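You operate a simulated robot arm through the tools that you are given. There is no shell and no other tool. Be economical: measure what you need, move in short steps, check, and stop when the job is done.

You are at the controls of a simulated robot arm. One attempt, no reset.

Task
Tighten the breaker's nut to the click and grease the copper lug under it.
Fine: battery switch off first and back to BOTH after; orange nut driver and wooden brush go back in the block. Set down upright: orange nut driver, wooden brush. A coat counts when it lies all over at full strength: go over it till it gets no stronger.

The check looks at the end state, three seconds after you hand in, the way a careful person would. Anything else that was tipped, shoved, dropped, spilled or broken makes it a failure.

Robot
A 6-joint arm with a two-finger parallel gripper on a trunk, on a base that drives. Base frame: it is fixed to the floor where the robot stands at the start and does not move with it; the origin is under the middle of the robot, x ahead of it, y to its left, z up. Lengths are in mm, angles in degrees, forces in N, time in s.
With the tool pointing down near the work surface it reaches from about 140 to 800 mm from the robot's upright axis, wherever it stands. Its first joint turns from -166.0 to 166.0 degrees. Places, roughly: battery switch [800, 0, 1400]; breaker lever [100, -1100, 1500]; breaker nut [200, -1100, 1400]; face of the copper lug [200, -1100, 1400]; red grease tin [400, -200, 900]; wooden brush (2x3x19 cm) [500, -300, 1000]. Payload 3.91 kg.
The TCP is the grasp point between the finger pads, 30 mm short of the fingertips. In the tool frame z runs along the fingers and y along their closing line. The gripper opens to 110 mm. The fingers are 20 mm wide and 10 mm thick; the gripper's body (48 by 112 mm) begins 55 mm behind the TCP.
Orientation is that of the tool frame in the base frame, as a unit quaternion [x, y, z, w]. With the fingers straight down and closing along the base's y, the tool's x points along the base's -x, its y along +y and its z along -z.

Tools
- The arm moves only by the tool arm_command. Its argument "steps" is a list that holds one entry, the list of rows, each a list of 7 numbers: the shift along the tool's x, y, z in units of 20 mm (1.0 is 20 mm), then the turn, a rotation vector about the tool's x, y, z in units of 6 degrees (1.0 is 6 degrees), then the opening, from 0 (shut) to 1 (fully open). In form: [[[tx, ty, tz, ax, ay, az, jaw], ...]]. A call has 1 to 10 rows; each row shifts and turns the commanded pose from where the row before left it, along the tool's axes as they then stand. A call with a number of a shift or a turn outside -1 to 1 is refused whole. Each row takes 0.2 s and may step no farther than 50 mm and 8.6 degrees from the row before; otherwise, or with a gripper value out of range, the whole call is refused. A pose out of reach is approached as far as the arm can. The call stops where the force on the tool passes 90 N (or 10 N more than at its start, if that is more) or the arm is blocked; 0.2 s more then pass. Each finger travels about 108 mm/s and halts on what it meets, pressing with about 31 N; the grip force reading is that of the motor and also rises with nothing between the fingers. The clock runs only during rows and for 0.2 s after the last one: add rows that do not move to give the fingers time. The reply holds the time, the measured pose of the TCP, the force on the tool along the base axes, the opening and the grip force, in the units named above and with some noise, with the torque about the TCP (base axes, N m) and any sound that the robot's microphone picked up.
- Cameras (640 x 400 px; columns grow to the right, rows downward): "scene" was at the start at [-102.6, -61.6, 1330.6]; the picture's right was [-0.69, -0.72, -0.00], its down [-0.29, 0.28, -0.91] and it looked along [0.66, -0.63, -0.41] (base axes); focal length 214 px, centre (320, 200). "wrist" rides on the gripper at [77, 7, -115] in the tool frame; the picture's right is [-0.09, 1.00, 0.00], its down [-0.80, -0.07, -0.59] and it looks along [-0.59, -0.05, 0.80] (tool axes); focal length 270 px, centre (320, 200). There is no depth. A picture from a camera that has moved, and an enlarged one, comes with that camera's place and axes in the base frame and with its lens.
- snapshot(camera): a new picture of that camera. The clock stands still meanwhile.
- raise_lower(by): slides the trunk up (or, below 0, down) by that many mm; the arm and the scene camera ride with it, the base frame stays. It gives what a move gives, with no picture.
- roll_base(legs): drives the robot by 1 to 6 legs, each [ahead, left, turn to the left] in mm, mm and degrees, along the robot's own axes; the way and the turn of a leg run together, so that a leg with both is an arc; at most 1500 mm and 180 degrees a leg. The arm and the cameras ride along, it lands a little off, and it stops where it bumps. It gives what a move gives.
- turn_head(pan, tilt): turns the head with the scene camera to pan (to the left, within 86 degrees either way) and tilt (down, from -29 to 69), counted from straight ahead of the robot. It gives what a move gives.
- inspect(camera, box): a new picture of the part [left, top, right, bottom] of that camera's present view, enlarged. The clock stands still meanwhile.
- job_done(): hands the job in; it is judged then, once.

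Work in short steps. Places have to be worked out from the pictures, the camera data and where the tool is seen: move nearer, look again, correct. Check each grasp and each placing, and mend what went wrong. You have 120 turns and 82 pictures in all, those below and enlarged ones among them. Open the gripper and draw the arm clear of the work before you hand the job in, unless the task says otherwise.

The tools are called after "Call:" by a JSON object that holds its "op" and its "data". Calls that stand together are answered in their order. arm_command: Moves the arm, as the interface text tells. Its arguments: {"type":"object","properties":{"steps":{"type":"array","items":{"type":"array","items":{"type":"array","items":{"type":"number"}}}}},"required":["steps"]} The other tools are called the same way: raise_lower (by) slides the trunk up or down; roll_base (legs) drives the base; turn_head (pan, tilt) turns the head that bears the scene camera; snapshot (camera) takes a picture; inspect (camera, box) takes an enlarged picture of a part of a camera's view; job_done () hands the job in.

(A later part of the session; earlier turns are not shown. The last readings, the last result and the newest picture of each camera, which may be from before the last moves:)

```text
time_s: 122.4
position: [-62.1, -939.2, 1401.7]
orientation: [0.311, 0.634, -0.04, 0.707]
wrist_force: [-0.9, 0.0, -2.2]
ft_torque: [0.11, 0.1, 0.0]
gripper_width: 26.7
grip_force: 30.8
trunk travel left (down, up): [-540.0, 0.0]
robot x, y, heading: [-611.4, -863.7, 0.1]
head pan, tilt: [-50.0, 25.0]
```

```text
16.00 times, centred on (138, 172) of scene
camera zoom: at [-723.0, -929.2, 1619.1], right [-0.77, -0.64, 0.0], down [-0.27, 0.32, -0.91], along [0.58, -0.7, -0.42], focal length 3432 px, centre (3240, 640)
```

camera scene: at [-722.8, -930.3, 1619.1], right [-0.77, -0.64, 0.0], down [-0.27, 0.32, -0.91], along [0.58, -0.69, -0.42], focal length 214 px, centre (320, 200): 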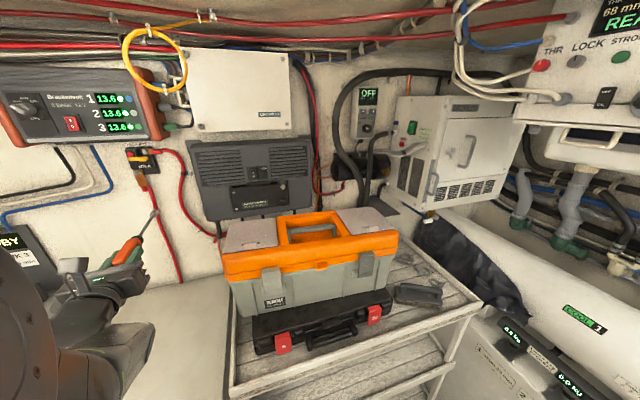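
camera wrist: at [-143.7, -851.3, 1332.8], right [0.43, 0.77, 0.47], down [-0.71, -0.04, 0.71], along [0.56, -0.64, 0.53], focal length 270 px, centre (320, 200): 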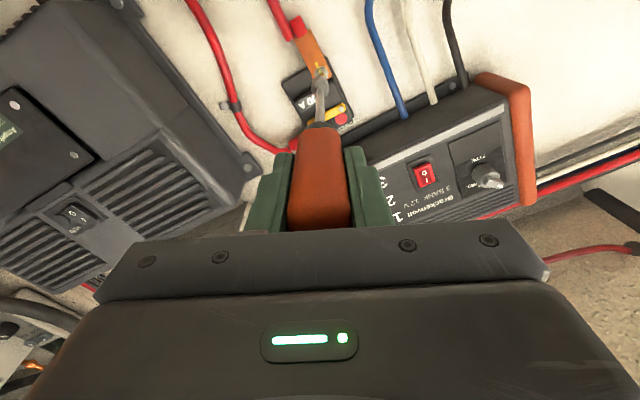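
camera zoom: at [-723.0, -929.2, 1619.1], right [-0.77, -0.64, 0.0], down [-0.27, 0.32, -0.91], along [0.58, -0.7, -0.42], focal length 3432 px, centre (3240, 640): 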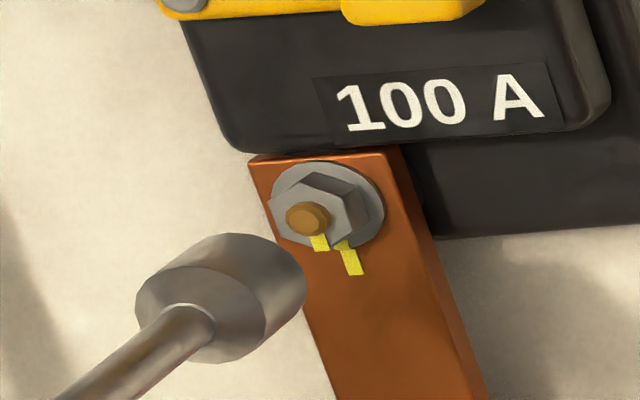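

The marks are aligned but no click has been reported. I'll wind back once more, re-engage, and press noticeably harder while turning to see whether torque builds.

Call:
{"op": "arm_command", "data": {"steps": [[[0, 0, 0, 0, 0, -1, 0], [0, 0, 0, 0, 0, -1, 0], [0, 0, 0, 0, 0, -1, 0], [0, 0, 0, 0, 0, -1, 0], [0, 0, 0, 0, 0, -1, 0], [0, 0, 0, 0, 0, -1, 0], [0, 0, 0, 0, 0, -1, 0], [0, 0, 0, 0, 0, -1, 0], [0, 0, 0, 0, 0, -1, 0], [0, 0, 0, 0, 0, -1, 0]]]}}

Call:
{"op": "arm_command", "data": {"steps": [[[0, 0, 0, 0, 0, -1, 0], [0, 0, 0, 0, 0, -1, 0], [0, 0, 0, 0, 0, -1, 0], [0, 0, 0, 0, 0, -1, 0], [0, 0, 0, 0, 0, -1, 0], [0, 0, 0, 0, 0, -1, 0], [0, 0, 0, 0, 0, -1, 0], [0, 0, 0, 0, 0, -1, 0], [0, 0, 0, 0, 0, -1, 0], [0, 0, 0, 0, 0, -1, 0]]]}}

Call:
{"op": "arm_command", "data": {"steps": [[[0, 0, 0.7, 0, 0, 0, 0], [0, 0, 0.7, 0, 0, 0, 0], [0, 0, 0.4, 0, 0, 0, 0], [0, 0, 0.4, 0, 0, 0, 0], [0, 0, 0.4, 0, 0, 0, 0], [0, 0, 0.4, 0, 0, 0, 0], [0, 0, 0.2, 0, 0, 0, 0]]]}}

Call:
{"op": "inspect", "data": {"camera": "wrist", "box": [270, 10, 370, 110]}}

```text
time_s: 124.6
position: [-62.0, -940.4, 1400.8]
orientation: [-0.048, 0.704, -0.389, 0.593]
wrist_force: [-0.4, 0.7, -2.1]
ft_torque: [0.06, 0.09, 0.02]
gripper_width: 26.9
grip_force: 30.7
trunk travel left (down, up): [-540.0, 0.0]
robot x, y, heading: [-610.4, -859.5, -0.2]
head pan, tilt: [-50.0, 25.0]
```

```text
time_s: 126.8
position: [-61.6, -939.1, 1400.5]
orientation: [0.394, -0.585, 0.633, -0.319]
wrist_force: [-0.8, -0.6, -1.6]
ft_torque: [0.02, 0.1, -0.03]
gripper_width: 26.7
grip_force: 31.2
trunk travel left (down, up): [-540.0, 0.0]
robot x, y, heading: [-614.3, -860.6, 0.0]
head pan, tilt: [-50.0, 25.0]
```

```text
time_s: 128.4
position: [-9.6, -968.8, 1400.9]
orientation: [0.394, -0.584, 0.633, -0.319]
wrist_force: [-20.1, 12.0, -7.0]
ft_torque: [0.53, 0.85, -0.04]
gripper_width: 26.7
grip_force: 31.2
trunk travel left (down, up): [-540.0, 0.0]
robot x, y, heading: [-615.2, -858.4, 0.1]
head pan, tilt: [-50.0, 25.0]
```

```text
4.00 times, centred on (320, 60) of wrist
camera zoom: at [-146.3, -979.2, 1403.4], right [-0.01, -0.04, -1.0], down [-0.13, 0.99, -0.03], along [0.99, 0.13, -0.02], focal length 1081 px, centre (320, 760)
```

zoom: 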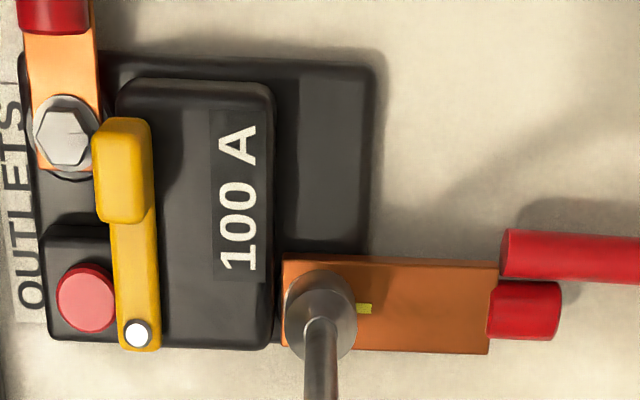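

TCP went 12 mm deeper at only 23 N – so the handle is sliding in the jaws. Check the handle in the wrist view.

Call:
{"op": "inspect", "data": {"camera": "wrist", "box": [240, 60, 400, 240]}}

```text
2.22 times, centred on (320, 150) of wrist
camera zoom: at [-146.3, -979.2, 1403.4], right [-0.01, -0.04, -1.0], down [-0.13, 0.99, -0.03], along [0.99, 0.13, -0.02], focal length 601 px, centre (320, 311)
```

zoom: 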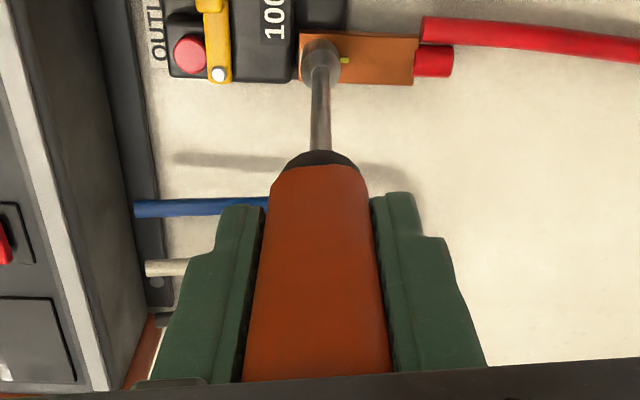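

The handle itself is not rotating in the jaws, only sliding lengthwise. I'll keep pressing so the handle end comes to bear on the palm, letting me push harder, then turn.

Call:
{"op": "arm_command", "data": {"steps": [[[0, 0, 0.2, 0, 0, 0, 0], [0, 0, 0.2, 0, 0, 0, 0], [0, 0, 0.2, 0, 0, 0, 0], [0, 0, 0.2, 0, 0, 0, 0]]]}}

Call:
{"op": "arm_command", "data": {"steps": [[[0, 0, 0, 0, 0, 1, 0], [0, 0, 0, 0, 0, 1, 0], [0, 0, 0, 0, 0, 1, 0], [0, 0, 0, 0, 0, 1, 0]]]}}

```text
time_s: 129.4
position: [-0.8, -972.8, 1402.5]
orientation: [0.395, -0.584, 0.634, -0.32]
wrist_force: [-46.0, 23.5, -10.5]
ft_torque: [0.93, 1.56, -0.79]
gripper_width: 26.5
grip_force: 30.5
trunk travel left (down, up): [-540.0, 0.0]
robot x, y, heading: [-612.8, -861.5, 0.1]
head pan, tilt: [-50.0, 25.0]
```

```text
time_s: 130.4
position: [0.1, -972.7, 1404.1]
orientation: [-0.263, 0.652, -0.553, 0.446]
wrist_force: [-46.9, 28.7, -9.1]
ft_torque: [0.43, 1.28, -0.06]
gripper_width: 27.2
grip_force: 30.4
trunk travel left (down, up): [-540.0, 0.0]
robot x, y, heading: [-614.6, -858.2, -0.0]
head pan, tilt: [-50.0, 25.0]
```

Torque stays at ~0.25 N·m regardless of push (55 N), like a clutch. Turn further and listen.

Call:
{"op": "arm_command", "data": {"steps": [[[0, 0, 0, 0, 0, 1, 0], [0, 0, 0, 0, 0, 1, 0], [0, 0, 0, 0, 0, 1, 0], [0, 0, 0, 0, 0, 1, 0], [0, 0, 0, 0, 0, 1, 0], [0, 0, 0, 0, 0, 1, 0]]]}}

Call:
{"op": "inspect", "data": {"camera": "wrist", "box": [240, 60, 400, 240]}}

```text
time_s: 131.8
position: [0.8, -973.2, 1404.4]
orientation: [-0.048, 0.702, -0.389, 0.595]
wrist_force: [-46.5, 31.3, -10.6]
ft_torque: [0.48, 1.42, 0.42]
gripper_width: 26.9
grip_force: 31.1
trunk travel left (down, up): [-540.0, 0.0]
robot x, y, heading: [-610.6, -864.3, -0.2]
head pan, tilt: [-50.0, 25.0]
```

```text
2.22 times, centred on (320, 150) of wrist
camera zoom: at [-118.9, -951.6, 1337.5], right [0.42, 0.74, -0.53], down [-0.32, 0.67, 0.68], along [0.85, -0.12, 0.51], focal length 601 px, centre (320, 311)
```

zoom: 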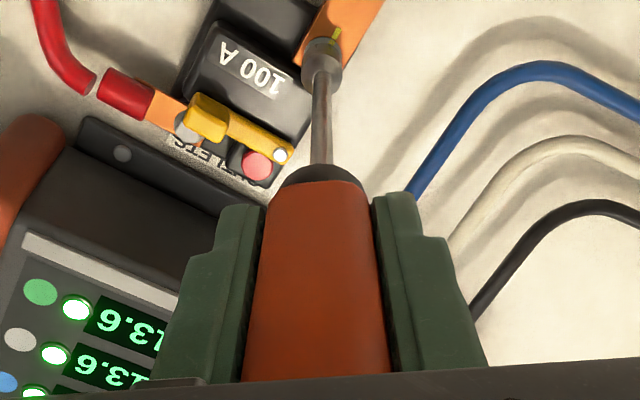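

Retract and check the nut mark again.

Call:
{"op": "arm_command", "data": {"steps": [[[0, 0, -1, 0, 0, 0, 0], [0, 0, -1, 0, 0, 0, 0], [0, 0, -1, 0, 0, 0, 0], [0, 0, -0.7, 0, 0, 0, 0]]]}}

Call:
{"op": "inspect", "data": {"camera": "scene", "box": [120, 155, 150, 185]}}

```text
time_s: 132.8
position: [-55.7, -943.4, 1399.8]
orientation: [-0.048, 0.704, -0.389, 0.593]
wrist_force: [-0.5, -0.3, -1.9]
ft_torque: [0.0, 0.09, 0.03]
gripper_width: 26.6
grip_force: 31.4
trunk travel left (down, up): [-540.0, 0.0]
robot x, y, heading: [-611.8, -864.6, -0.3]
head pan, tilt: [-50.0, 25.0]
```

```text
13.33 times, centred on (135, 170) of scene
camera zoom: at [-722.5, -929.3, 1619.2], right [-0.77, -0.64, 0.0], down [-0.27, 0.32, -0.91], along [0.58, -0.7, -0.42], focal length 2860 px, centre (2787, 600)
```

zoom: 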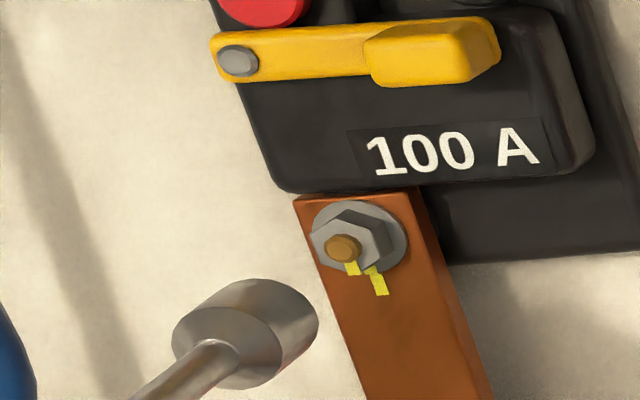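

The nut is hard against its stop, marks in line, and the torque driver slips at a constant ~0.25 N·m irrespective of push: it is tight. Now retract, roll to camera-right, lower, and pitch down for the trip back.

Call:
{"op": "arm_command", "data": {"steps": [[[0, 0, -1, 0, 0, 0, 0], [0, 0, -1, 0, 0, 0, 0], [0, 0, -1, 0, 0, 0, 0], [0, 0, -1, 0, 0, 0, 0], [0, 0, 0, 0, 0, -1, 0], [0, 0, 0, 0, 0, -1, 0], [0, 0, 0, 0, 0, -1, 0], [0, 0, 0, 0, 0, -1, 0]]]}}

Call:
{"op": "arm_command", "data": {"steps": [[[0, 0, 0, 0, 0, -1, 0], [0, 0, 0, 0, 0, -1, 0], [0, 0, 0, 0, 0, -1, 0], [0, 0, 0, 0, 0, -1, 0], [0, 0, 0, 0, 0, -1, 0], [0, 1, 0, 0, 0, 0, 0], [0, 1, 0, 0, 0, 0, 0], [0, 1, 0, 0, 0, 0, 0], [0, 1, 0, 0, 0, 0, 0], [0, 1, 0, 0, 0, 0, 0]]]}}

```text
time_s: 134.6
position: [-126.1, -902.3, 1399.6]
orientation: [-0.194, 0.679, -0.503, 0.499]
wrist_force: [-0.7, 0.2, -2.0]
ft_torque: [0.02, 0.07, 0.01]
gripper_width: 26.7
grip_force: 30.7
trunk travel left (down, up): [-540.0, 0.0]
robot x, y, heading: [-612.1, -864.1, -0.3]
head pan, tilt: [-50.0, 25.0]
```

```text
time_s: 136.8
position: [-126.2, -905.5, 1300.4]
orientation: [0.362, -0.605, 0.615, -0.352]
wrist_force: [0.4, 0.0, -2.1]
ft_torque: [0.04, 0.07, 0.01]
gripper_width: 26.8
grip_force: 31.3
trunk travel left (down, up): [-540.0, 0.0]
robot x, y, heading: [-614.2, -864.1, -0.3]
head pan, tilt: [-50.0, 25.0]
```

Now pitch down 90°.

Call:
{"op": "arm_command", "data": {"steps": [[[0, 0, 0, -1, 0, 0, 0], [0, 0, 0, -1, 0, 0, 0], [0, 0, 0, -1, 0, 0, 0], [0, 0, 0, -1, 0, 0, 0], [0, 0, 0, -1, 0, 0, 0], [0, 0, 0, -1, 0, 0, 0], [0, 0, 0, -1, 0, 0, 0], [0, 0, 0, -1, 0, 0, 0], [0, 0, 0, -1, 0, 0, 0], [0, 0, 0, -1, 0, 0, 0]]]}}

Call:
{"op": "arm_command", "data": {"steps": [[[0, 0, 0, -1, 0, 0, 0], [0, 0, 0, -1, 0, 0, 0], [0, 0, 0, -1, 0, 0, 0], [0, 0, 0, -1, 0, 0, 0], [0, 0, 0, -1, 0, 0, 0]]]}}

```text
time_s: 139.0
position: [-125.1, -905.4, 1300.1]
orientation: [-0.491, 0.832, -0.23, 0.122]
wrist_force: [0.0, 0.3, -2.2]
ft_torque: [0.0, 0.06, -0.02]
gripper_width: 26.5
grip_force: 30.8
trunk travel left (down, up): [-540.0, 0.0]
robot x, y, heading: [-612.5, -860.8, -0.1]
head pan, tilt: [-50.0, 25.0]
```

```text
time_s: 140.2
position: [-126.5, -904.7, 1299.3]
orientation: [-0.506, 0.863, -0.004, -0.008]
wrist_force: [0.2, 0.1, -1.6]
ft_torque: [-0.03, 0.01, 0.0]
gripper_width: 26.8
grip_force: 30.8
trunk travel left (down, up): [-540.0, 0.0]
robot x, y, heading: [-612.5, -856.0, -0.2]
head pan, tilt: [-50.0, 25.0]
```

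Correct the small tilt, then drive back along the wall to the starting place.

Call:
{"op": "arm_command", "data": {"steps": [[[0, 0, 0, 0, -0.17, -0.05, 0]]]}}

Call:
{"op": "roll_base", "data": {"legs": [[503, 919, 0], [109, -60, 0]]}}

Call:
{"op": "snapshot", "data": {"camera": "wrist"}}

```text
time_s: 140.6
position: [-126.1, -905.1, 1299.3]
orientation: [-0.508, 0.862, -0.002, 0.0]
wrist_force: [-0.5, -0.2, -2.3]
ft_torque: [-0.01, -0.01, 0.01]
gripper_width: 26.9
grip_force: 30.9
trunk travel left (down, up): [-540.0, 0.0]
robot x, y, heading: [-614.8, -862.8, -0.1]
head pan, tilt: [-50.0, 25.0]
```

```text
time_s: 146.9
position: [485.7, -25.9, 1298.9]
orientation: [-0.51, 0.86, -0.001, 0.001]
wrist_force: [1.2, 0.1, -1.0]
ft_torque: [0.02, 0.01, -0.02]
gripper_width: 27.0
grip_force: 30.8
trunk travel left (down, up): [-540.0, 0.0]
robot x, y, heading: [-4.3, 13.3, 0.2]
head pan, tilt: [-50.0, 25.0]
```

```text
28 pictures are left
camera wrist: at [443.1, -90.4, 1414.1], right [-0.83, 0.55, 0.0], down [0.44, 0.67, 0.59], along [0.33, 0.49, -0.81], focal length 270 px, centre (320, 200)
```

wrist: 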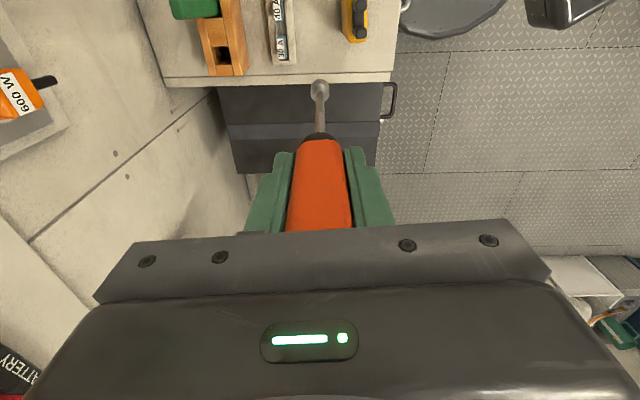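

TCP readings remain consistent with the hole seen at (≈613, -120). Move over the hole at the current height, then descend part way.

Call:
{"op": "arm_command", "data": {"steps": [[[0.128, -0.999, 0, 0, 0, 0, 0], [0.128, -0.999, 0, 0, 0, 0, 0], [0.128, -0.999, 0, 0, 0, 0, 0], [0.128, -0.999, 0, 0, 0, 0, 0], [0.128, -0.999, 0, 0, 0, 0, 0], [0.128, -0.999, 0, 0, 0, 0, 0], [0.128, -0.999, 0, 0, 0, 0, 0], [0.128, -0.999, 0, 0, 0, 0, 0], [0, 0, 1, 0, 0, 0, 0], [0, 0, 1, 0, 0, 0, 0]]]}}

Call:
{"op": "arm_command", "data": {"steps": [[[0, 0, 1, 0, 0, 0, 0], [0, 0, 1, 0, 0, 0, 0], [0, 0, 1, 0, 0, 0, 0], [0, 0, 1, 0, 0, 0, 0]]]}}

Call:
{"op": "inspect", "data": {"camera": "wrist", "box": [260, 20, 380, 140]}}

```text
time_s: 149.1
position: [618.4, -120.8, 1258.7]
orientation: [-0.511, 0.86, -0.002, 0.0]
wrist_force: [0.7, -0.4, -2.2]
ft_torque: [-0.02, 0.02, 0.03]
gripper_width: 27.0
grip_force: 31.2
trunk travel left (down, up): [-540.0, 0.0]
robot x, y, heading: [-1.0, 10.9, 0.2]
head pan, tilt: [-50.0, 25.0]
```

```text
time_s: 150.1
position: [616.2, -121.2, 1179.0]
orientation: [-0.511, 0.86, -0.003, 0.0]
wrist_force: [-0.4, -0.9, -2.6]
ft_torque: [0.03, 0.0, 0.03]
gripper_width: 26.9
grip_force: 30.4
trunk travel left (down, up): [-540.0, 0.0]
robot x, y, heading: [-2.2, 13.1, 0.3]
head pan, tilt: [-50.0, 25.0]
```

```text
3.33 times, centred on (320, 80) of wrist
camera zoom: at [574.4, -185.2, 1293.9], right [-0.83, 0.55, 0.0], down [0.44, 0.67, 0.59], along [0.33, 0.49, -0.81], focal length 901 px, centre (320, 600)
```

zoom: 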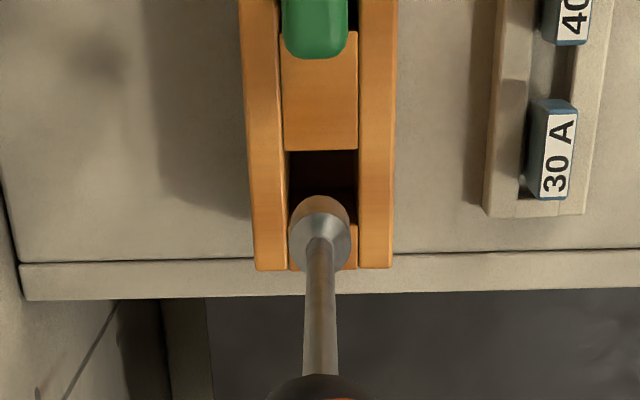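

Socket is centred over its slot. Descend slowly, watching the force.

Call:
{"op": "arm_command", "data": {"steps": [[[0.03, 0, 0.6, 0, 0, 0, 0], [0, 0, 0.6, 0, 0, 0, 0], [0, 0, 0.6, 0, 0, 0, 0], [0, 0, 0.6, 0, 0, 0, 0], [0, 0, 0.6, 0, 0, 0, 0], [0, 0, 0.6, 0, 0, 0, 0], [0, 0, 0.6, 0, 0, 0, 0], [0, 0, 0.6, 0, 0, 0, 0]]]}}

```text
time_s: 151.9
position: [614.2, -122.8, 1081.5]
orientation: [-0.511, 0.86, -0.002, 0.0]
wrist_force: [1.1, 2.4, -2.9]
ft_torque: [0.3, -0.23, -0.01]
gripper_width: 26.7
grip_force: 30.7
trunk travel left (down, up): [-540.0, 0.0]
robot x, y, heading: [-0.1, 10.8, 0.5]
head pan, tilt: [-50.0, 25.0]
```

Call:
{"op": "arm_command", "data": {"steps": [[[0, 0, 0.25, 0, 0, 0, 0], [0, 0, 0.25, 0, 0, 0, 0], [0, 0, 0.25, 0, 0, 0, 0], [0, 0, 0.25, 0, 0, 0, 0], [0, 0, 0.25, 0, 0, 0, 0]]]}}

```text
time_s: 153.1
position: [613.5, -122.9, 1058.2]
orientation: [-0.511, 0.859, -0.002, -0.002]
wrist_force: [0.4, 0.2, -3.1]
ft_torque: [0.06, -0.03, 0.0]
gripper_width: 27.3
grip_force: 31.2
trunk travel left (down, up): [-540.0, 0.0]
robot x, y, heading: [-1.3, 12.9, -0.1]
head pan, tilt: [-50.0, 25.0]
```

Call:
{"op": "arm_command", "data": {"steps": [[[0, 0, 0.2, 0, 0, 0, 0], [0, 0, 0.2, 0, 0, 0, 0], [0, 0, 0.2, 0, 0, 0, 0], [0, 0, 0.2, 0, 0, 0, 0]]]}}

Call:
{"op": "inspect", "data": {"camera": "wrist", "box": [240, 40, 400, 240]}}

```text
time_s: 154.1
position: [614.5, -122.3, 1045.3]
orientation: [-0.511, 0.86, -0.005, 0.001]
wrist_force: [-2.5, -0.2, 20.0]
ft_torque: [0.28, 0.57, 0.03]
gripper_width: 26.8
grip_force: 30.7
trunk travel left (down, up): [-540.0, 0.0]
robot x, y, heading: [-0.7, 11.7, 0.6]
head pan, tilt: [-50.0, 25.0]
```

```text
2.00 times, centred on (320, 140) of wrist
camera zoom: at [571.3, -185.3, 1160.4], right [-0.83, 0.55, -0.01], down [0.44, 0.67, 0.59], along [0.33, 0.49, -0.8], focal length 541 px, centre (320, 320)
```

zoom: 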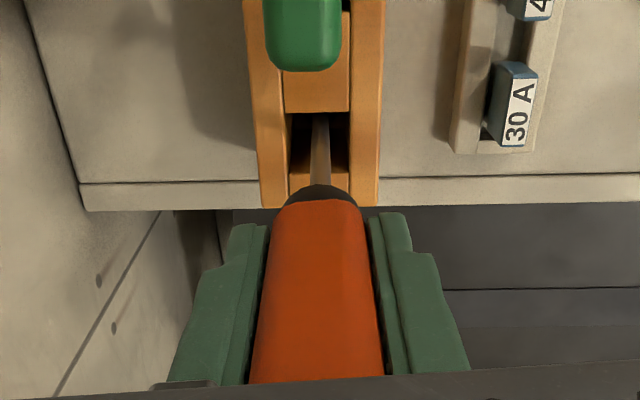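

The driver has bottomed in its slot (20 N). Release and rise.

Call:
{"op": "arm_command", "data": {"steps": [[[0, 0, -0.15, 0, 0, 0, 0.3], [0, 0, 0, 0, 0, 0, 0.5], [0, 0, 0, 0, 0, 0, 0.6], [0, 0, -0.5, 0, 0, 0, 0.6], [0, 0, -1, 0, 0, 0, 0.6], [0, 0, -1, 0, 0, 0, 0.6], [0, 0, -1, 0, 0, 0, 0.6], [0, 0, -1, 0, 0, 0, 0.6], [0, 0, -1, 0, 0, 0, 0.6], [0, 0, -1, 0, 0, 0, 0.6]]]}}

Call:
{"op": "snapshot", "data": {"camera": "wrist"}}

```text
time_s: 156.3
position: [614.6, -121.2, 1177.2]
orientation: [-0.511, 0.86, -0.002, -0.001]
wrist_force: [-0.3, -0.2, -0.3]
ft_torque: [-0.05, 0.02, 0.03]
gripper_width: 65.9
grip_force: 0.1
trunk travel left (down, up): [-540.0, 0.0]
robot x, y, heading: [-0.6, 14.2, 0.3]
head pan, tilt: [-50.0, 25.0]
```

```text
25 pictures are left
camera wrist: at [571.8, -184.7, 1291.9], right [-0.83, 0.55, 0.0], down [0.44, 0.67, 0.59], along [0.33, 0.49, -0.81], focal length 270 px, centre (320, 200)
```

wrist: 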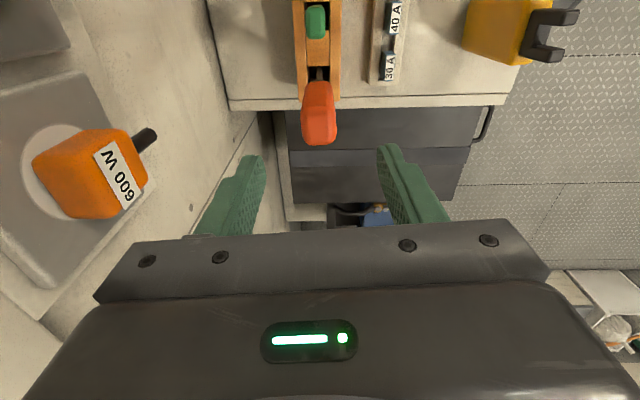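

Driver stands upright in its slot. Now go to the wooden brush, ~190 mm to the right along the block; rise first.

Call:
{"op": "arm_command", "data": {"steps": [[[0, 0, -1, 0, 0, 0, 0.6], [0, 0, -1, 0, 0, 0, 0.6], [0, 0, -1, 0, 0, 0, 0.6], [1, 0, 0, 0, 0, 0, 0.6], [1, 0, 0, 0, 0, 0, 0.6], [1, 0, 0, 0, 0, 0, 0.6], [1, 0, 0, 0, 0, 0, 0.6], [1, 0, 0, 0, 0, 0, 0.6], [1, 0, 0, 0, 0, 0, 0.6], [1, 0, 0, 0, 0, 0, 0.6]]]}}

Call:
{"op": "snapshot", "data": {"camera": "wrist"}}

```text
time_s: 158.5
position: [547.6, -247.4, 1236.4]
orientation: [-0.51, 0.86, -0.002, 0.0]
wrist_force: [0.1, -0.4, -0.3]
ft_torque: [0.03, 0.01, 0.01]
gripper_width: 66.3
grip_force: 0.1
trunk travel left (down, up): [-540.0, 0.0]
robot x, y, heading: [-1.7, 11.7, 0.3]
head pan, tilt: [-50.0, 25.0]
```

```text
24 pictures are left
camera wrist: at [503.7, -310.1, 1351.7], right [-0.83, 0.55, 0.0], down [0.44, 0.67, 0.59], along [0.33, 0.49, -0.81], focal length 270 px, centre (320, 200)
```

wrist: 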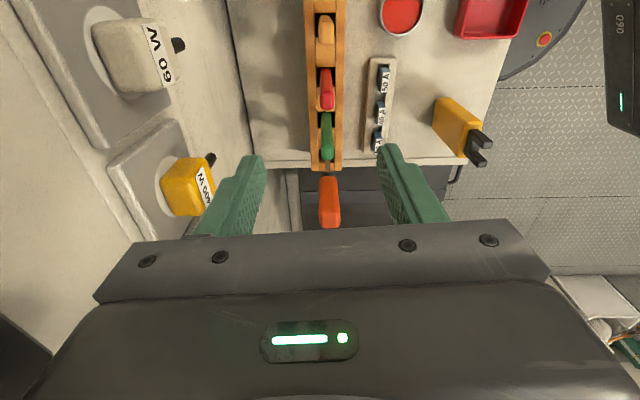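

Block pitch is 63 mm; the wooden handle is ~40 mm further right and 9 mm toward me, at about (520.5, -278), top z≈1045. Move over it and descend to 1110 for a check.

Call:
{"op": "arm_command", "data": {"steps": [[[1, 0.225, 0, 0, 0, 0, 0.6], [1, 0.225, 0, 0, 0, 0.25, 0.6], [0, 0, 1, 0, 0, 0.2, 0.6], [0, 0, 1, 0, 0, 0, 0.6], [0, 0, 1, 0, 0, 0, 0.6], [0, 0, 1, 0, 0, 0, 0.6], [0, 0, 1, 0, 0, 0, 0.6], [0, 0, 1, 0, 0, 0, 0.6]]]}}

Call:
{"op": "snapshot", "data": {"camera": "wrist"}}

```text
time_s: 160.3
position: [521.3, -276.1, 1114.1]
orientation: [-0.49, 0.872, -0.002, 0.0]
wrist_force: [0.5, 0.2, -0.2]
ft_torque: [0.02, 0.0, 0.01]
gripper_width: 66.0
grip_force: 0.1
trunk travel left (down, up): [-540.0, 0.0]
robot x, y, heading: [-2.6, 11.8, 0.0]
head pan, tilt: [-50.0, 25.0]
```

```text
23 pictures are left
camera wrist: at [476.0, -338.0, 1228.4], right [-0.81, 0.59, 0.0], down [0.48, 0.65, 0.59], along [0.35, 0.48, -0.81], focal length 270 px, centre (320, 200)
```

wrist: 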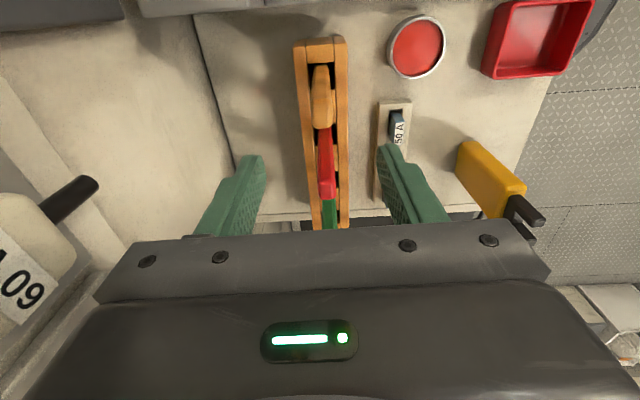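

The handle centre is about 11 mm right and 2.5 mm toward me. Correct and descend to z 1005, then close.

Call:
{"op": "arm_command", "data": {"steps": [[[0.55, 0.125, 0, 0, 0, 0, 0.6], [0, 0, 0.9, 0, 0, 0, 0.6], [0, 0, 0.9, 0, 0, 0, 0.6], [0, 0, 0.9, 0, 0, 0, 0.6], [0, 0, 0.9, 0, 0, 0, 0.6], [0, 0, 0.9, 0, 0, 0, 0.6]]]}}

Call:
{"op": "inspect", "data": {"camera": "wrist", "box": [220, 60, 420, 240]}}

```text
time_s: 161.7
position: [510.5, -284.8, 1026.0]
orientation: [-0.49, 0.872, -0.002, 0.0]
wrist_force: [-0.2, 0.0, 0.7]
ft_torque: [-0.01, -0.04, -0.02]
gripper_width: 66.1
grip_force: 0.1
trunk travel left (down, up): [-540.0, 0.0]
robot x, y, heading: [0.4, 11.4, 0.1]
head pan, tilt: [-50.0, 25.0]
```

```text
2.22 times, centred on (320, 150) of wrist
camera zoom: at [465.4, -345.5, 1141.4], right [-0.81, 0.59, 0.0], down [0.47, 0.65, 0.59], along [0.35, 0.48, -0.81], focal length 601 px, centre (320, 311)
```

zoom: 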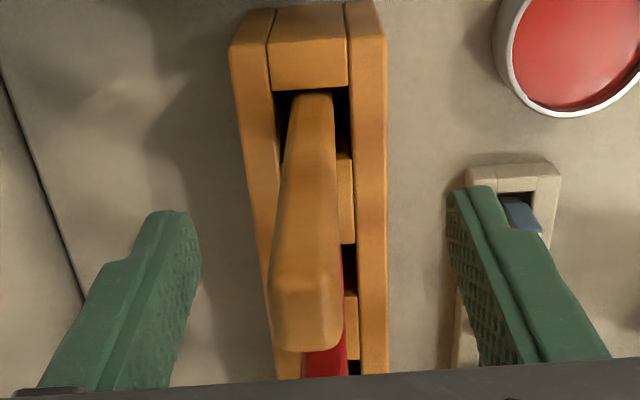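

Handle is centred (top z≈1036). Descend 30 mm more and close.

Call:
{"op": "arm_command", "data": {"steps": [[[0, -0.1, 0.75, 0, 0, 0, 0.6], [0, 0, 0.75, 0, 0, 0, 0.6], [0, 0, 0, 0, 0, 0, 0.4], [0, 0, 0, 0, 0, 0, 0.2], [0, 0, 0, 0, 0, 0, 0], [0, 0, 0, 0, 0, 0, 0], [0, 0, 0, 0, 0, 0, 0]]]}}

```text
time_s: 163.3
position: [514.0, -284.8, 998.1]
orientation: [-0.491, 0.871, -0.001, 0.001]
wrist_force: [0.3, -0.3, 0.0]
ft_torque: [-0.01, 0.0, -0.01]
gripper_width: 15.3
grip_force: 31.0
trunk travel left (down, up): [-540.0, 0.0]
robot x, y, heading: [-3.5, 8.6, 0.4]
head pan, tilt: [-50.0, 25.0]
```

Brush gripped. Lift straight up 120 mm and look.

Call:
{"op": "arm_command", "data": {"steps": [[[0, 0, -0.5, 0, 0, 0, 0], [0, 0, -0.9, 0, 0, 0, 0], [0, 0, -0.9, 0, 0, 0, 0], [0, 0, -0.9, 0, 0, 0, 0], [0, 0, -0.9, 0, 0, 0, 0], [0, 0, -0.9, 0, 0, 0, 0], [0, 0, -0.9, 0, 0, 0, 0], [0, 0, -0.9, 0, 0, 0, 0]]]}}

Call:
{"op": "snapshot", "data": {"camera": "wrist"}}

```text
time_s: 165.1
position: [514.3, -283.6, 1131.2]
orientation: [-0.491, 0.871, -0.002, -0.001]
wrist_force: [0.5, -0.4, -1.5]
ft_torque: [-0.01, 0.03, 0.0]
gripper_width: 15.6
grip_force: 30.6
trunk travel left (down, up): [-540.0, 0.0]
robot x, y, heading: [3.1, 16.0, 0.3]
head pan, tilt: [-50.0, 25.0]
```

```text
21 pictures are left
camera wrist: at [469.5, -345.7, 1246.4], right [-0.81, 0.59, 0.0], down [0.48, 0.65, 0.59], along [0.35, 0.48, -0.81], focal length 270 px, centre (320, 200)
```

wrist: 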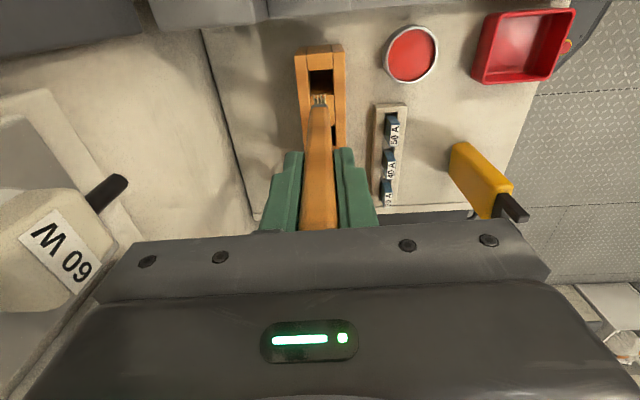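

Brush bristles point down, tip ~150 mm below the TCP. Tin centre ≈ (410, -238), rim z≈880. Move above it and lower until the tip is ~20 mm above.

Call:
{"op": "arm_command", "data": {"steps": [[[0.125, 0.94, 0, 0, 0, 0, 0], [0.125, 0.94, 0, 0, 0, 0, 0], [0.125, 0.94, 0, 0, 0, 0, 0], [0.125, 0.94, 0, 0, 0, 0, 0], [0.125, 0.94, 0, 0, 0, 0, 0], [0.125, 0.94, 0, 0, 0, 0, 0], [0, 0, 1, 0, 0, 0, 0], [0, 0, 1, 0, 0, 0, 0], [0, 0, 1, 0, 0, 0, 0], [0, 0, 1, 0, 0, 0, 0]]]}}

Call:
{"op": "inspect", "data": {"camera": "wrist", "box": [240, 40, 400, 200]}}

```text
time_s: 167.3
position: [411.4, -238.3, 1053.2]
orientation: [-0.49, 0.872, -0.002, 0.0]
wrist_force: [0.8, 0.3, -0.5]
ft_torque: [-0.01, 0.01, -0.02]
gripper_width: 15.1
grip_force: 31.2
trunk travel left (down, up): [-540.0, 0.0]
robot x, y, heading: [-5.0, 13.2, 0.3]
head pan, tilt: [-50.0, 25.0]
```

```text
2.50 times, centred on (320, 120) of wrist
camera zoom: at [366.3, -299.5, 1167.9], right [-0.81, 0.59, 0.0], down [0.48, 0.65, 0.59], along [0.35, 0.48, -0.81], focal length 676 px, centre (320, 400)
```

zoom: 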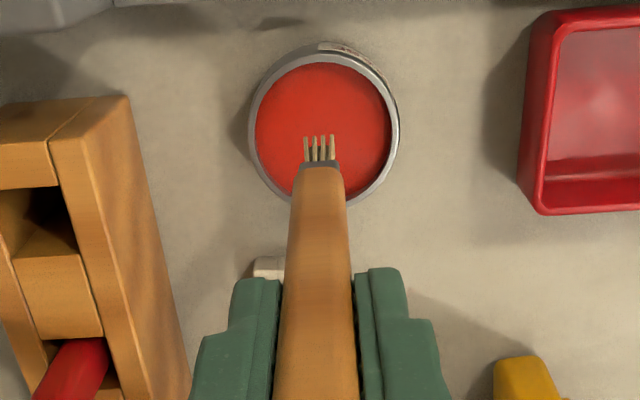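

The tip is right over the grease, a few mm above. Lower gently into it.

Call:
{"op": "arm_command", "data": {"steps": [[[0.1, 0, 0.25, 0, 0, 0, 0], [0, 0, 0.25, 0, 0, 0, 0], [0, 0, 0.25, 0, 0, 0, 0]]]}}

Call:
{"op": "inspect", "data": {"camera": "wrist", "box": [260, 60, 380, 180]}}

```text
time_s: 168.1
position: [409.0, -241.3, 1037.5]
orientation: [-0.49, 0.872, -0.001, 0.001]
wrist_force: [0.4, 0.3, -1.2]
ft_torque: [-0.01, 0.01, -0.01]
gripper_width: 15.1
grip_force: 30.8
trunk travel left (down, up): [-540.0, 0.0]
robot x, y, heading: [-2.8, 12.9, 0.3]
head pan, tilt: [-50.0, 25.0]
```

```text
3.33 times, centred on (320, 120) of wrist
camera zoom: at [363.8, -302.1, 1152.2], right [-0.81, 0.59, 0.0], down [0.48, 0.65, 0.59], along [0.35, 0.48, -0.81], focal length 901 px, centre (320, 467)
```

zoom: 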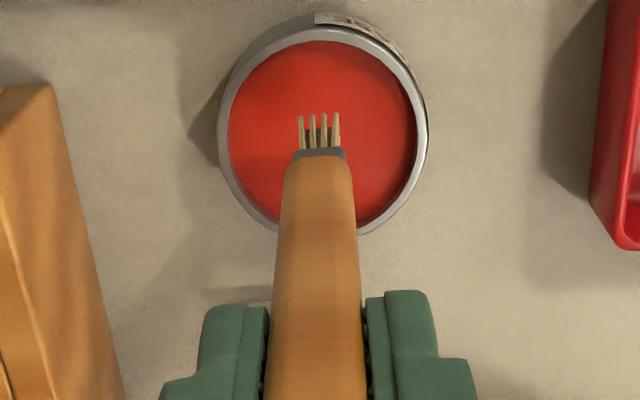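

Still above the grease. Lower another 16 mm.

Call:
{"op": "arm_command", "data": {"steps": [[[0, 0, 0.2, 0, 0, 0, 0], [0, 0, 0.2, 0, 0, 0, 0], [0, 0, 0.2, 0, 0, 0, 0], [0, 0, 0.2, 0, 0, 0, 0]]]}}

Call:
{"op": "inspect", "data": {"camera": "wrist", "box": [260, 60, 380, 180]}}

```text
time_s: 169.1
position: [408.9, -242.1, 1021.9]
orientation: [-0.49, 0.872, -0.001, 0.0]
wrist_force: [-0.5, -0.1, -1.3]
ft_torque: [0.0, -0.02, -0.02]
gripper_width: 15.4
grip_force: 31.1
trunk travel left (down, up): [-540.0, 0.0]
robot x, y, heading: [-0.0, 12.6, 0.2]
head pan, tilt: [-50.0, 25.0]
```

```text
3.33 times, centred on (320, 120) of wrist
camera zoom: at [363.6, -303.3, 1136.6], right [-0.81, 0.59, 0.0], down [0.48, 0.65, 0.59], along [0.35, 0.48, -0.81], focal length 901 px, centre (320, 467)
```

zoom: 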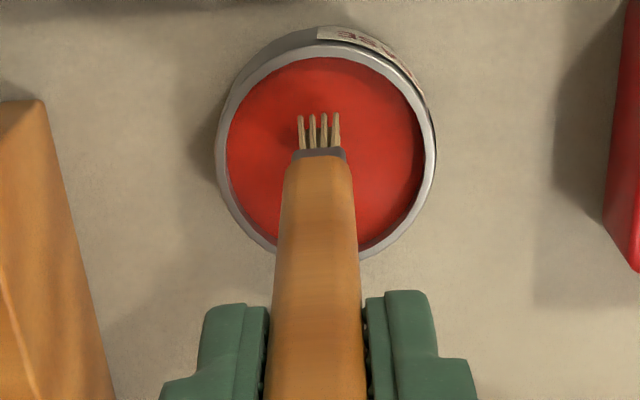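

Closer; tip is drifting 8 mm off centre so shift back a little and lower 12 mm more.

Call:
{"op": "arm_command", "data": {"steps": [[[-0.35, 0, 0.15, 0, 0, 0, 0], [0, 0, 0.15, 0, 0, 0, 0], [0, 0, 0.15, 0, 0, 0, 0], [0, 0, 0.15, 0, 0, 0, 0]]]}}

Call:
{"op": "inspect", "data": {"camera": "wrist", "box": [260, 60, 380, 180]}}

```text
time_s: 170.1
position: [412.8, -236.1, 1011.3]
orientation: [-0.49, 0.872, -0.004, 0.001]
wrist_force: [0.5, 0.0, 23.2]
ft_torque: [0.06, -0.02, 0.02]
gripper_width: 15.9
grip_force: 30.8
trunk travel left (down, up): [-540.0, 0.0]
robot x, y, heading: [-0.9, 14.0, 0.4]
head pan, tilt: [-50.0, 25.0]
```

```text
3.33 times, centred on (320, 120) of wrist
camera zoom: at [366.0, -296.8, 1126.4], right [-0.81, 0.59, -0.01], down [0.47, 0.65, 0.59], along [0.36, 0.47, -0.81], focal length 901 px, centre (320, 467)
```

zoom: 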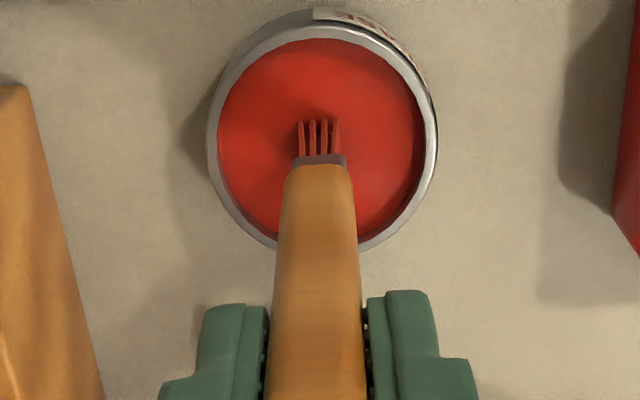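

Bristles are loaded (red). Lift to z≈1290 and then shift left to the travelling pose.

Call:
{"op": "arm_command", "data": {"steps": [[[0, 0, -0.5, 0, 0, 0, 0], [0, 0, -1, 0, 0, 0, 0], [0, 0, -1, 0, 0, 0, 0], [0, 0, -1, 0, 0, 0, 0], [0, 0, -1, 0, 0, 0, 0], [0, 0, -1, 0, 0, 0, 0], [0, 0, -1, 0, 0, 0, 0], [0, 0, -1, 0, 0, 0, 0], [0, 0, -1, 0, 0, 0, 0], [0, 0, -1, 0, 0, 0, 0]]]}}

Call:
{"op": "arm_command", "data": {"steps": [[[0, 0, -1, 0, 0, 0, 0], [0, 0, -1, 0, 0, 0, 0], [0, 0, -1, 0, 0, 0, 0], [0, 0, -1, 0, 0, 0, 0], [0, 0, -1, 0, 0, 0, 0], [-1, 0.2, 0, 0, 0, 0, 0], [-1, 0.2, 0, 0, 0, 0, 0], [-1, 0.2, 0, 0, 0, 0, 0], [-1, 0.2, 0, 0, 0, 0, 0], [-1, 0.2, 0, 0, 0, 0, 0]]]}}

Call:
{"op": "arm_command", "data": {"steps": [[[-1, 0.2, 0, 0, 0, 0, 0], [-1, 0.2, 0, 0, 0, 0, 0], [-1, 0.2, 0, 0, 0, 0, 0], [-1, 0.2, 0, 0, 0, 0, 0], [-1, 0.2, 0, 0, 0, 0, 0], [-0.7, 0.2, 0, 0, 0, 0, 0]]]}}

```text
time_s: 172.3
position: [413.2, -234.0, 1200.0]
orientation: [-0.491, 0.871, -0.002, 0.0]
wrist_force: [-0.5, -0.7, 0.4]
ft_torque: [-0.01, 0.01, -0.02]
gripper_width: 15.4
grip_force: 30.5
trunk travel left (down, up): [-540.0, 0.0]
robot x, y, heading: [-2.4, 12.5, 0.4]
head pan, tilt: [-50.0, 25.0]
```

```text
time_s: 174.5
position: [447.5, -138.8, 1299.7]
orientation: [-0.49, 0.872, -0.002, 0.0]
wrist_force: [-0.1, 0.4, -0.5]
ft_torque: [0.04, -0.03, 0.0]
gripper_width: 15.4
grip_force: 31.2
trunk travel left (down, up): [-540.0, 0.0]
robot x, y, heading: [-1.4, 10.2, 0.6]
head pan, tilt: [-50.0, 25.0]
```

```text
time_s: 175.9
position: [486.4, -30.5, 1298.4]
orientation: [-0.49, 0.872, -0.002, 0.0]
wrist_force: [-0.8, -1.2, -1.0]
ft_torque: [0.01, -0.03, -0.02]
gripper_width: 15.5
grip_force: 31.3
trunk travel left (down, up): [-540.0, 0.0]
robot x, y, heading: [1.5, 14.6, 0.7]
head pan, tilt: [-50.0, 25.0]
```

Now drive to the breaker again.

Call:
{"op": "roll_base", "data": {"legs": [[-109, 60, 0], [-504, -936, -0.5]]}}

Call:
{"op": "arm_command", "data": {"steps": [[[0, 0, 0, 1, 0, 0, 0], [0, 0, 0, 1, 0, 0, 0], [0, 0, 0, 1, 0, 0, 0], [0, 0, 0, 1, 0, 0, 0], [0, 0, 0, 1, 0, 0, 0], [0, 0, 0, 1, 0, 0, 0], [0, 0, 0, 1, 0, 0, 0], [0, 0, 0, 1, 0, 0, 0], [0, 0, 0, 1, 0, 0, 0], [0, 0, 0, 1, 0, 0, 0]]]}}

Call:
{"op": "arm_command", "data": {"steps": [[[0, 0, 0, 1, 0, 0, 0], [0, 0, 0, 1, 0, 0, 0], [0, 0, 0, 1, 0, 0, 0], [0, 0, 0, 1, 0, 0, 0], [0, 0, 0, 1, 0, 0, 0]]]}}

```text
time_s: 182.2
position: [-148.3, -903.1, 1298.1]
orientation: [-0.482, 0.876, -0.003, 0.0]
wrist_force: [-0.5, -1.1, -0.5]
ft_torque: [-0.03, 0.0, -0.02]
gripper_width: 15.5
grip_force: 31.0
trunk travel left (down, up): [-540.0, 0.0]
robot x, y, heading: [-633.2, -855.2, -0.7]
head pan, tilt: [-50.0, 25.0]
```

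```text
time_s: 184.4
position: [-147.9, -904.1, 1300.2]
orientation: [-0.418, 0.757, -0.44, 0.242]
wrist_force: [-0.2, 1.2, -1.5]
ft_torque: [0.01, 0.01, -0.01]
gripper_width: 15.6
grip_force: 30.8
trunk travel left (down, up): [-540.0, 0.0]
robot x, y, heading: [-635.9, -850.6, -0.2]
head pan, tilt: [-50.0, 25.0]
```

```text
time_s: 185.6
position: [-148.4, -903.7, 1297.2]
orientation: [0.341, -0.617, 0.622, -0.342]
wrist_force: [-0.4, 0.1, -0.9]
ft_torque: [-0.03, 0.05, 0.02]
gripper_width: 15.4
grip_force: 30.7
trunk travel left (down, up): [-540.0, 0.0]
robot x, y, heading: [-634.8, -851.9, -0.5]
head pan, tilt: [-50.0, 25.0]
```

Tool is horizontal again. Move in front of the lug face (aim point ~28 mm below the nut), stopping ~40 mm short, and look.

Call:
{"op": "arm_command", "data": {"steps": [[[-0.163, -0.43, 0.958, 0, 0, 0, 0], [-0.163, -0.43, 0.958, 0, 0, 0, 0], [-0.163, -0.43, 0.958, 0, 0, 0, 0], [-0.163, -0.43, 0.958, 0, 0, 0, 0], [-0.163, -0.43, 0.958, 0, 0, 0, 0], [-0.163, -0.43, 0.958, 0, 0, 0, 0], [-0.163, -0.43, 0.958, 0, 0, 0, 0], [-0.163, -0.43, 0.958, 0, 0, 0, 0], [-0.163, -0.43, 0.958, 0, 0, 0, 0]]]}}

Call:
{"op": "inspect", "data": {"camera": "wrist", "box": [240, 20, 400, 180]}}

Call:
{"op": "snapshot", "data": {"camera": "scene"}}

```text
time_s: 187.6
position: [15.8, -971.3, 1376.9]
orientation: [0.342, -0.618, 0.621, -0.34]
wrist_force: [-0.3, 0.3, -1.1]
ft_torque: [0.01, -0.01, 0.0]
gripper_width: 15.4
grip_force: 30.9
trunk travel left (down, up): [-540.0, 0.0]
robot x, y, heading: [-632.6, -850.0, -0.8]
head pan, tilt: [-50.0, 25.0]
```

```text
2.50 times, centred on (320, 100) of wrist
camera zoom: at [-122.9, -974.3, 1370.4], right [0.05, 0.07, -1.0], down [-0.07, 0.99, 0.07], along [1.0, 0.07, 0.05], focal length 676 px, centre (320, 450)
```

zoom: 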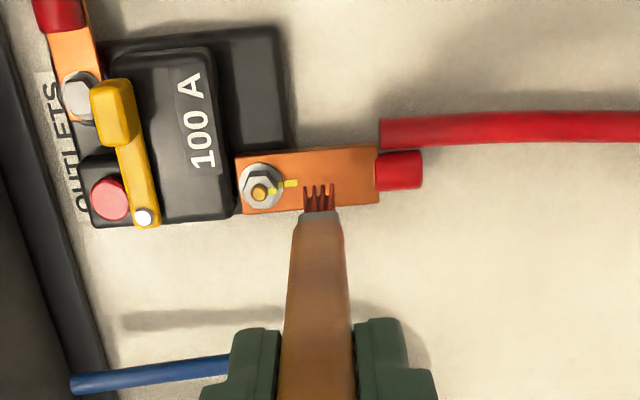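

```text
15 pictures are left
camera scene: at [-744.9, -919.3, 1619.2], right [-0.77, -0.63, 0.0], down [-0.27, 0.33, -0.91], along [0.57, -0.7, -0.42], focal length 214 px, centre (320, 200)
```

scene: 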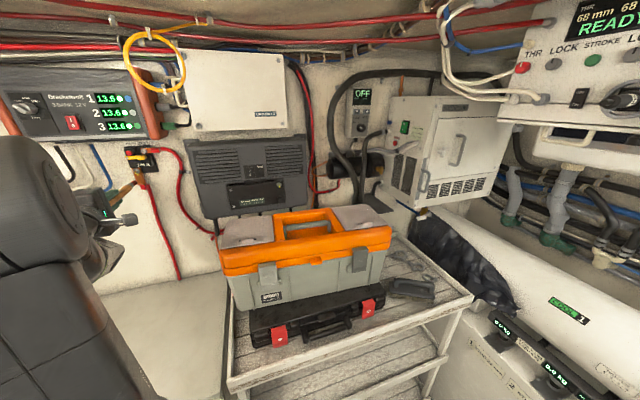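

Excellent view: tip is ~20 mm from the face and lined up near its centre. Shift 5 mm down the lug and advance gently until contact.

Call:
{"op": "arm_command", "data": {"steps": [[[0.08, 0.25, 0.3, 0, 0, 0, 0], [0, 0, 0.2, 0, 0, 0, 0], [0, 0, 0.2, 0, 0, 0, 0], [0, 0, 0.2, 0, 0, 0, 0]]]}}

```text
time_s: 188.6
position: [28.2, -981.9, 1372.8]
orientation: [0.342, -0.618, 0.62, -0.341]
wrist_force: [0.0, -0.2, -0.9]
ft_torque: [0.0, 0.0, -0.01]
gripper_width: 15.4
grip_force: 31.0
trunk travel left (down, up): [-540.0, 0.0]
robot x, y, heading: [-634.5, -854.3, -0.6]
head pan, tilt: [-50.0, 25.0]
```

Call:
{"op": "arm_command", "data": {"steps": [[[0, 0, 0.15, 0, 0, 0, 0], [0, 0, 0.15, 0, 0, 0, 0], [0, 0, 0.15, 0, 0, 0, 0]]]}}

```text
time_s: 189.4
position: [36.0, -986.8, 1370.6]
orientation: [0.341, -0.618, 0.621, -0.341]
wrist_force: [-0.1, 0.9, -0.8]
ft_torque: [0.02, -0.01, -0.03]
gripper_width: 15.6
grip_force: 31.0
trunk travel left (down, up): [-540.0, 0.0]
robot x, y, heading: [-633.7, -849.7, -0.8]
head pan, tilt: [-50.0, 25.0]
```

Call:
{"op": "arm_command", "data": {"steps": [[[0, 0, 0.15, 0, 0, 0, 0], [0, 0, 0.15, 0, 0, 0, 0], [0, 0, 0.1, 0, 0, 0, 0]]]}}

Call:
{"op": "inspect", "data": {"camera": "wrist", "box": [260, 30, 380, 150]}}

```text
time_s: 190.2
position: [43.5, -990.5, 1371.7]
orientation: [0.341, -0.618, 0.621, -0.342]
wrist_force: [0.1, -0.3, -0.3]
ft_torque: [-0.02, -0.03, 0.0]
gripper_width: 15.1
grip_force: 31.1
trunk travel left (down, up): [-540.0, 0.0]
robot x, y, heading: [-635.2, -854.0, -0.5]
head pan, tilt: [-50.0, 25.0]
```

```text
3.33 times, centred on (320, 90) of wrist
camera zoom: at [-95.0, -993.8, 1364.1], right [0.05, 0.07, -1.0], down [-0.07, 0.99, 0.07], along [1.0, 0.07, 0.05], focal length 901 px, centre (320, 567)
```

zoom: 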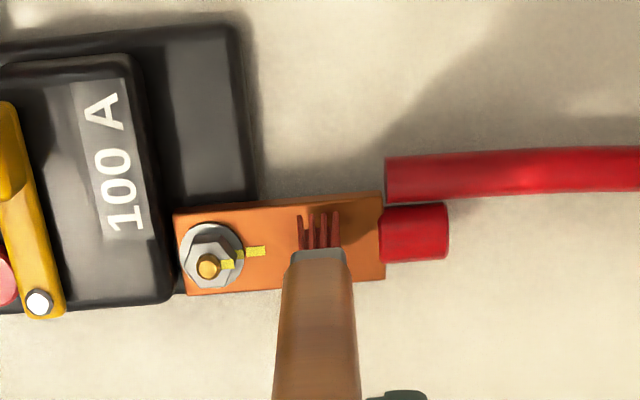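

The face is slightly closer to the brush line's lower side: shift 8.5 mm back to its centre line, and advance to contact.

Call:
{"op": "arm_command", "data": {"steps": [[[-0.42, 0, 0.15, 0, 0, 0, 0], [0, 0, 0.15, 0, 0, 0, 0], [0, 0, 0.1, 0, 0, 0, 0]]]}}

```text
time_s: 191.0
position: [52.1, -986.7, 1372.1]
orientation: [0.342, -0.617, 0.621, -0.342]
wrist_force: [-4.5, 2.5, -0.9]
ft_torque: [0.03, 0.1, -0.06]
gripper_width: 15.5
grip_force: 31.0
trunk travel left (down, up): [-540.0, 0.0]
robot x, y, heading: [-632.5, -851.7, -0.7]
head pan, tilt: [-50.0, 25.0]
```

Contact (5 N). Sweep along the lug on the centre line.

Call:
{"op": "arm_command", "data": {"steps": [[[0, 0.25, 0.05, 0, 0, 0, 0], [0, 0.25, 0, 0, 0, 0, 0], [0, 0.25, 0, 0, 0, 0, 0], [0, -0.25, 0, 0, 0, 0, 0], [0, -0.25, 0, 0, 0, 0, 0], [0, -0.25, 0, 0, 0, 0, 0], [0, -0.25, 0, 0, 0, 0, 0], [0, -0.25, 0, 0, 0, 0, 0], [0, -0.25, 0, 0, 0, 0, 0]]]}}

Call:
{"op": "inspect", "data": {"camera": "wrist", "box": [260, 30, 380, 150]}}

```text
time_s: 193.0
position: [53.5, -986.4, 1386.3]
orientation: [0.34, -0.617, 0.621, -0.342]
wrist_force: [-13.0, 8.3, -5.4]
ft_torque: [0.38, 0.55, -0.03]
gripper_width: 15.4
grip_force: 30.9
trunk travel left (down, up): [-540.0, 0.0]
robot x, y, heading: [-634.0, -852.8, -0.8]
head pan, tilt: [-50.0, 25.0]
```

```text
3.33 times, centred on (320, 90) of wrist
camera zoom: at [-85.0, -990.6, 1379.5], right [0.05, 0.07, -1.0], down [-0.07, 0.99, 0.07], along [1.0, 0.07, 0.06], focal length 901 px, centre (320, 567)
```

zoom: 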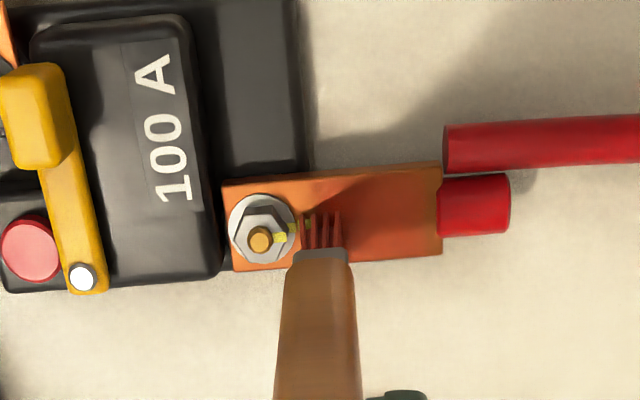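

A red coat shows along the centre band. Now sweep the right-hand strip (x +9), then the left-hand strip.

Call:
{"op": "arm_command", "data": {"steps": [[[0.4, 0, 0, 0, 0, 0, 0], [0, 0.25, 0, 0, 0, 0, 0], [0, 0.25, 0, 0, 0, 0, 0], [0, 0.25, 0, 0, 0, 0, 0], [0, 0.25, 0, 0, 0, 0, 0], [0, 0.25, 0, 0, 0, 0, 0], [0, 0.25, 0, 0, 0, 0, 0], [0, 0.2, 0, 0, 0, 0, 0], [-0.35, 0, 0, 0, 0, 0, 0], [-0.35, 0, 0, 0, 0, 0, 0]]]}}

Call:
{"op": "arm_command", "data": {"steps": [[[-0.1, -0.25, 0, 0, 0, 0, 0], [0, -0.25, 0, 0, 0, 0, 0], [0, -0.25, 0, 0, 0, 0, 0], [0, -0.25, 0, 0, 0, 0, 0], [0, -0.25, 0, 0, 0, 0, 0], [0, -0.25, 0, 0, 0, 0, 0], [0, -0.2, 0, 0, 0, 0, 0], [0.4, 0, 0, 0, 0, 0, 0]]]}}

Call:
{"op": "inspect", "data": {"camera": "wrist", "box": [260, 30, 380, 150]}}

```text
time_s: 195.2
position: [55.9, -982.0, 1353.0]
orientation: [0.341, -0.617, 0.621, -0.342]
wrist_force: [-15.4, 4.7, -1.9]
ft_torque: [0.08, 0.17, -0.67]
gripper_width: 15.2
grip_force: 30.8
trunk travel left (down, up): [-540.0, 0.0]
robot x, y, heading: [-635.4, -852.7, -0.8]
head pan, tilt: [-50.0, 25.0]
```

```text
time_s: 197.0
position: [53.4, -988.0, 1387.2]
orientation: [0.341, -0.618, 0.621, -0.342]
wrist_force: [-3.6, 3.5, 0.4]
ft_torque: [-0.02, -0.06, 0.05]
gripper_width: 15.3
grip_force: 31.0
trunk travel left (down, up): [-540.0, 0.0]
robot x, y, heading: [-636.6, -855.7, -0.5]
head pan, tilt: [-50.0, 25.0]
```

```text
3.33 times, centred on (320, 90) of wrist
camera zoom: at [-84.5, -990.3, 1380.6], right [0.05, 0.07, -1.0], down [-0.07, 0.99, 0.07], along [1.0, 0.07, 0.06], focal length 901 px, centre (320, 567)
```

zoom: 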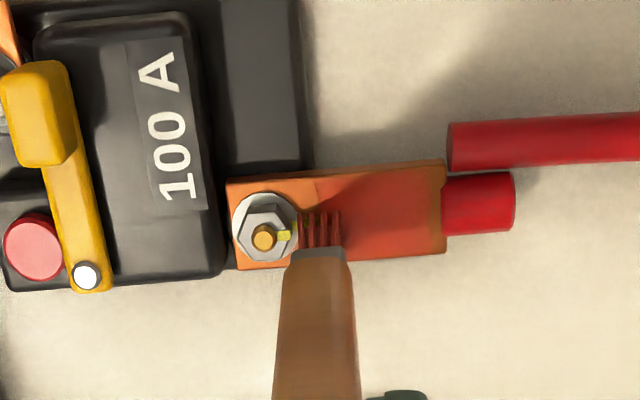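

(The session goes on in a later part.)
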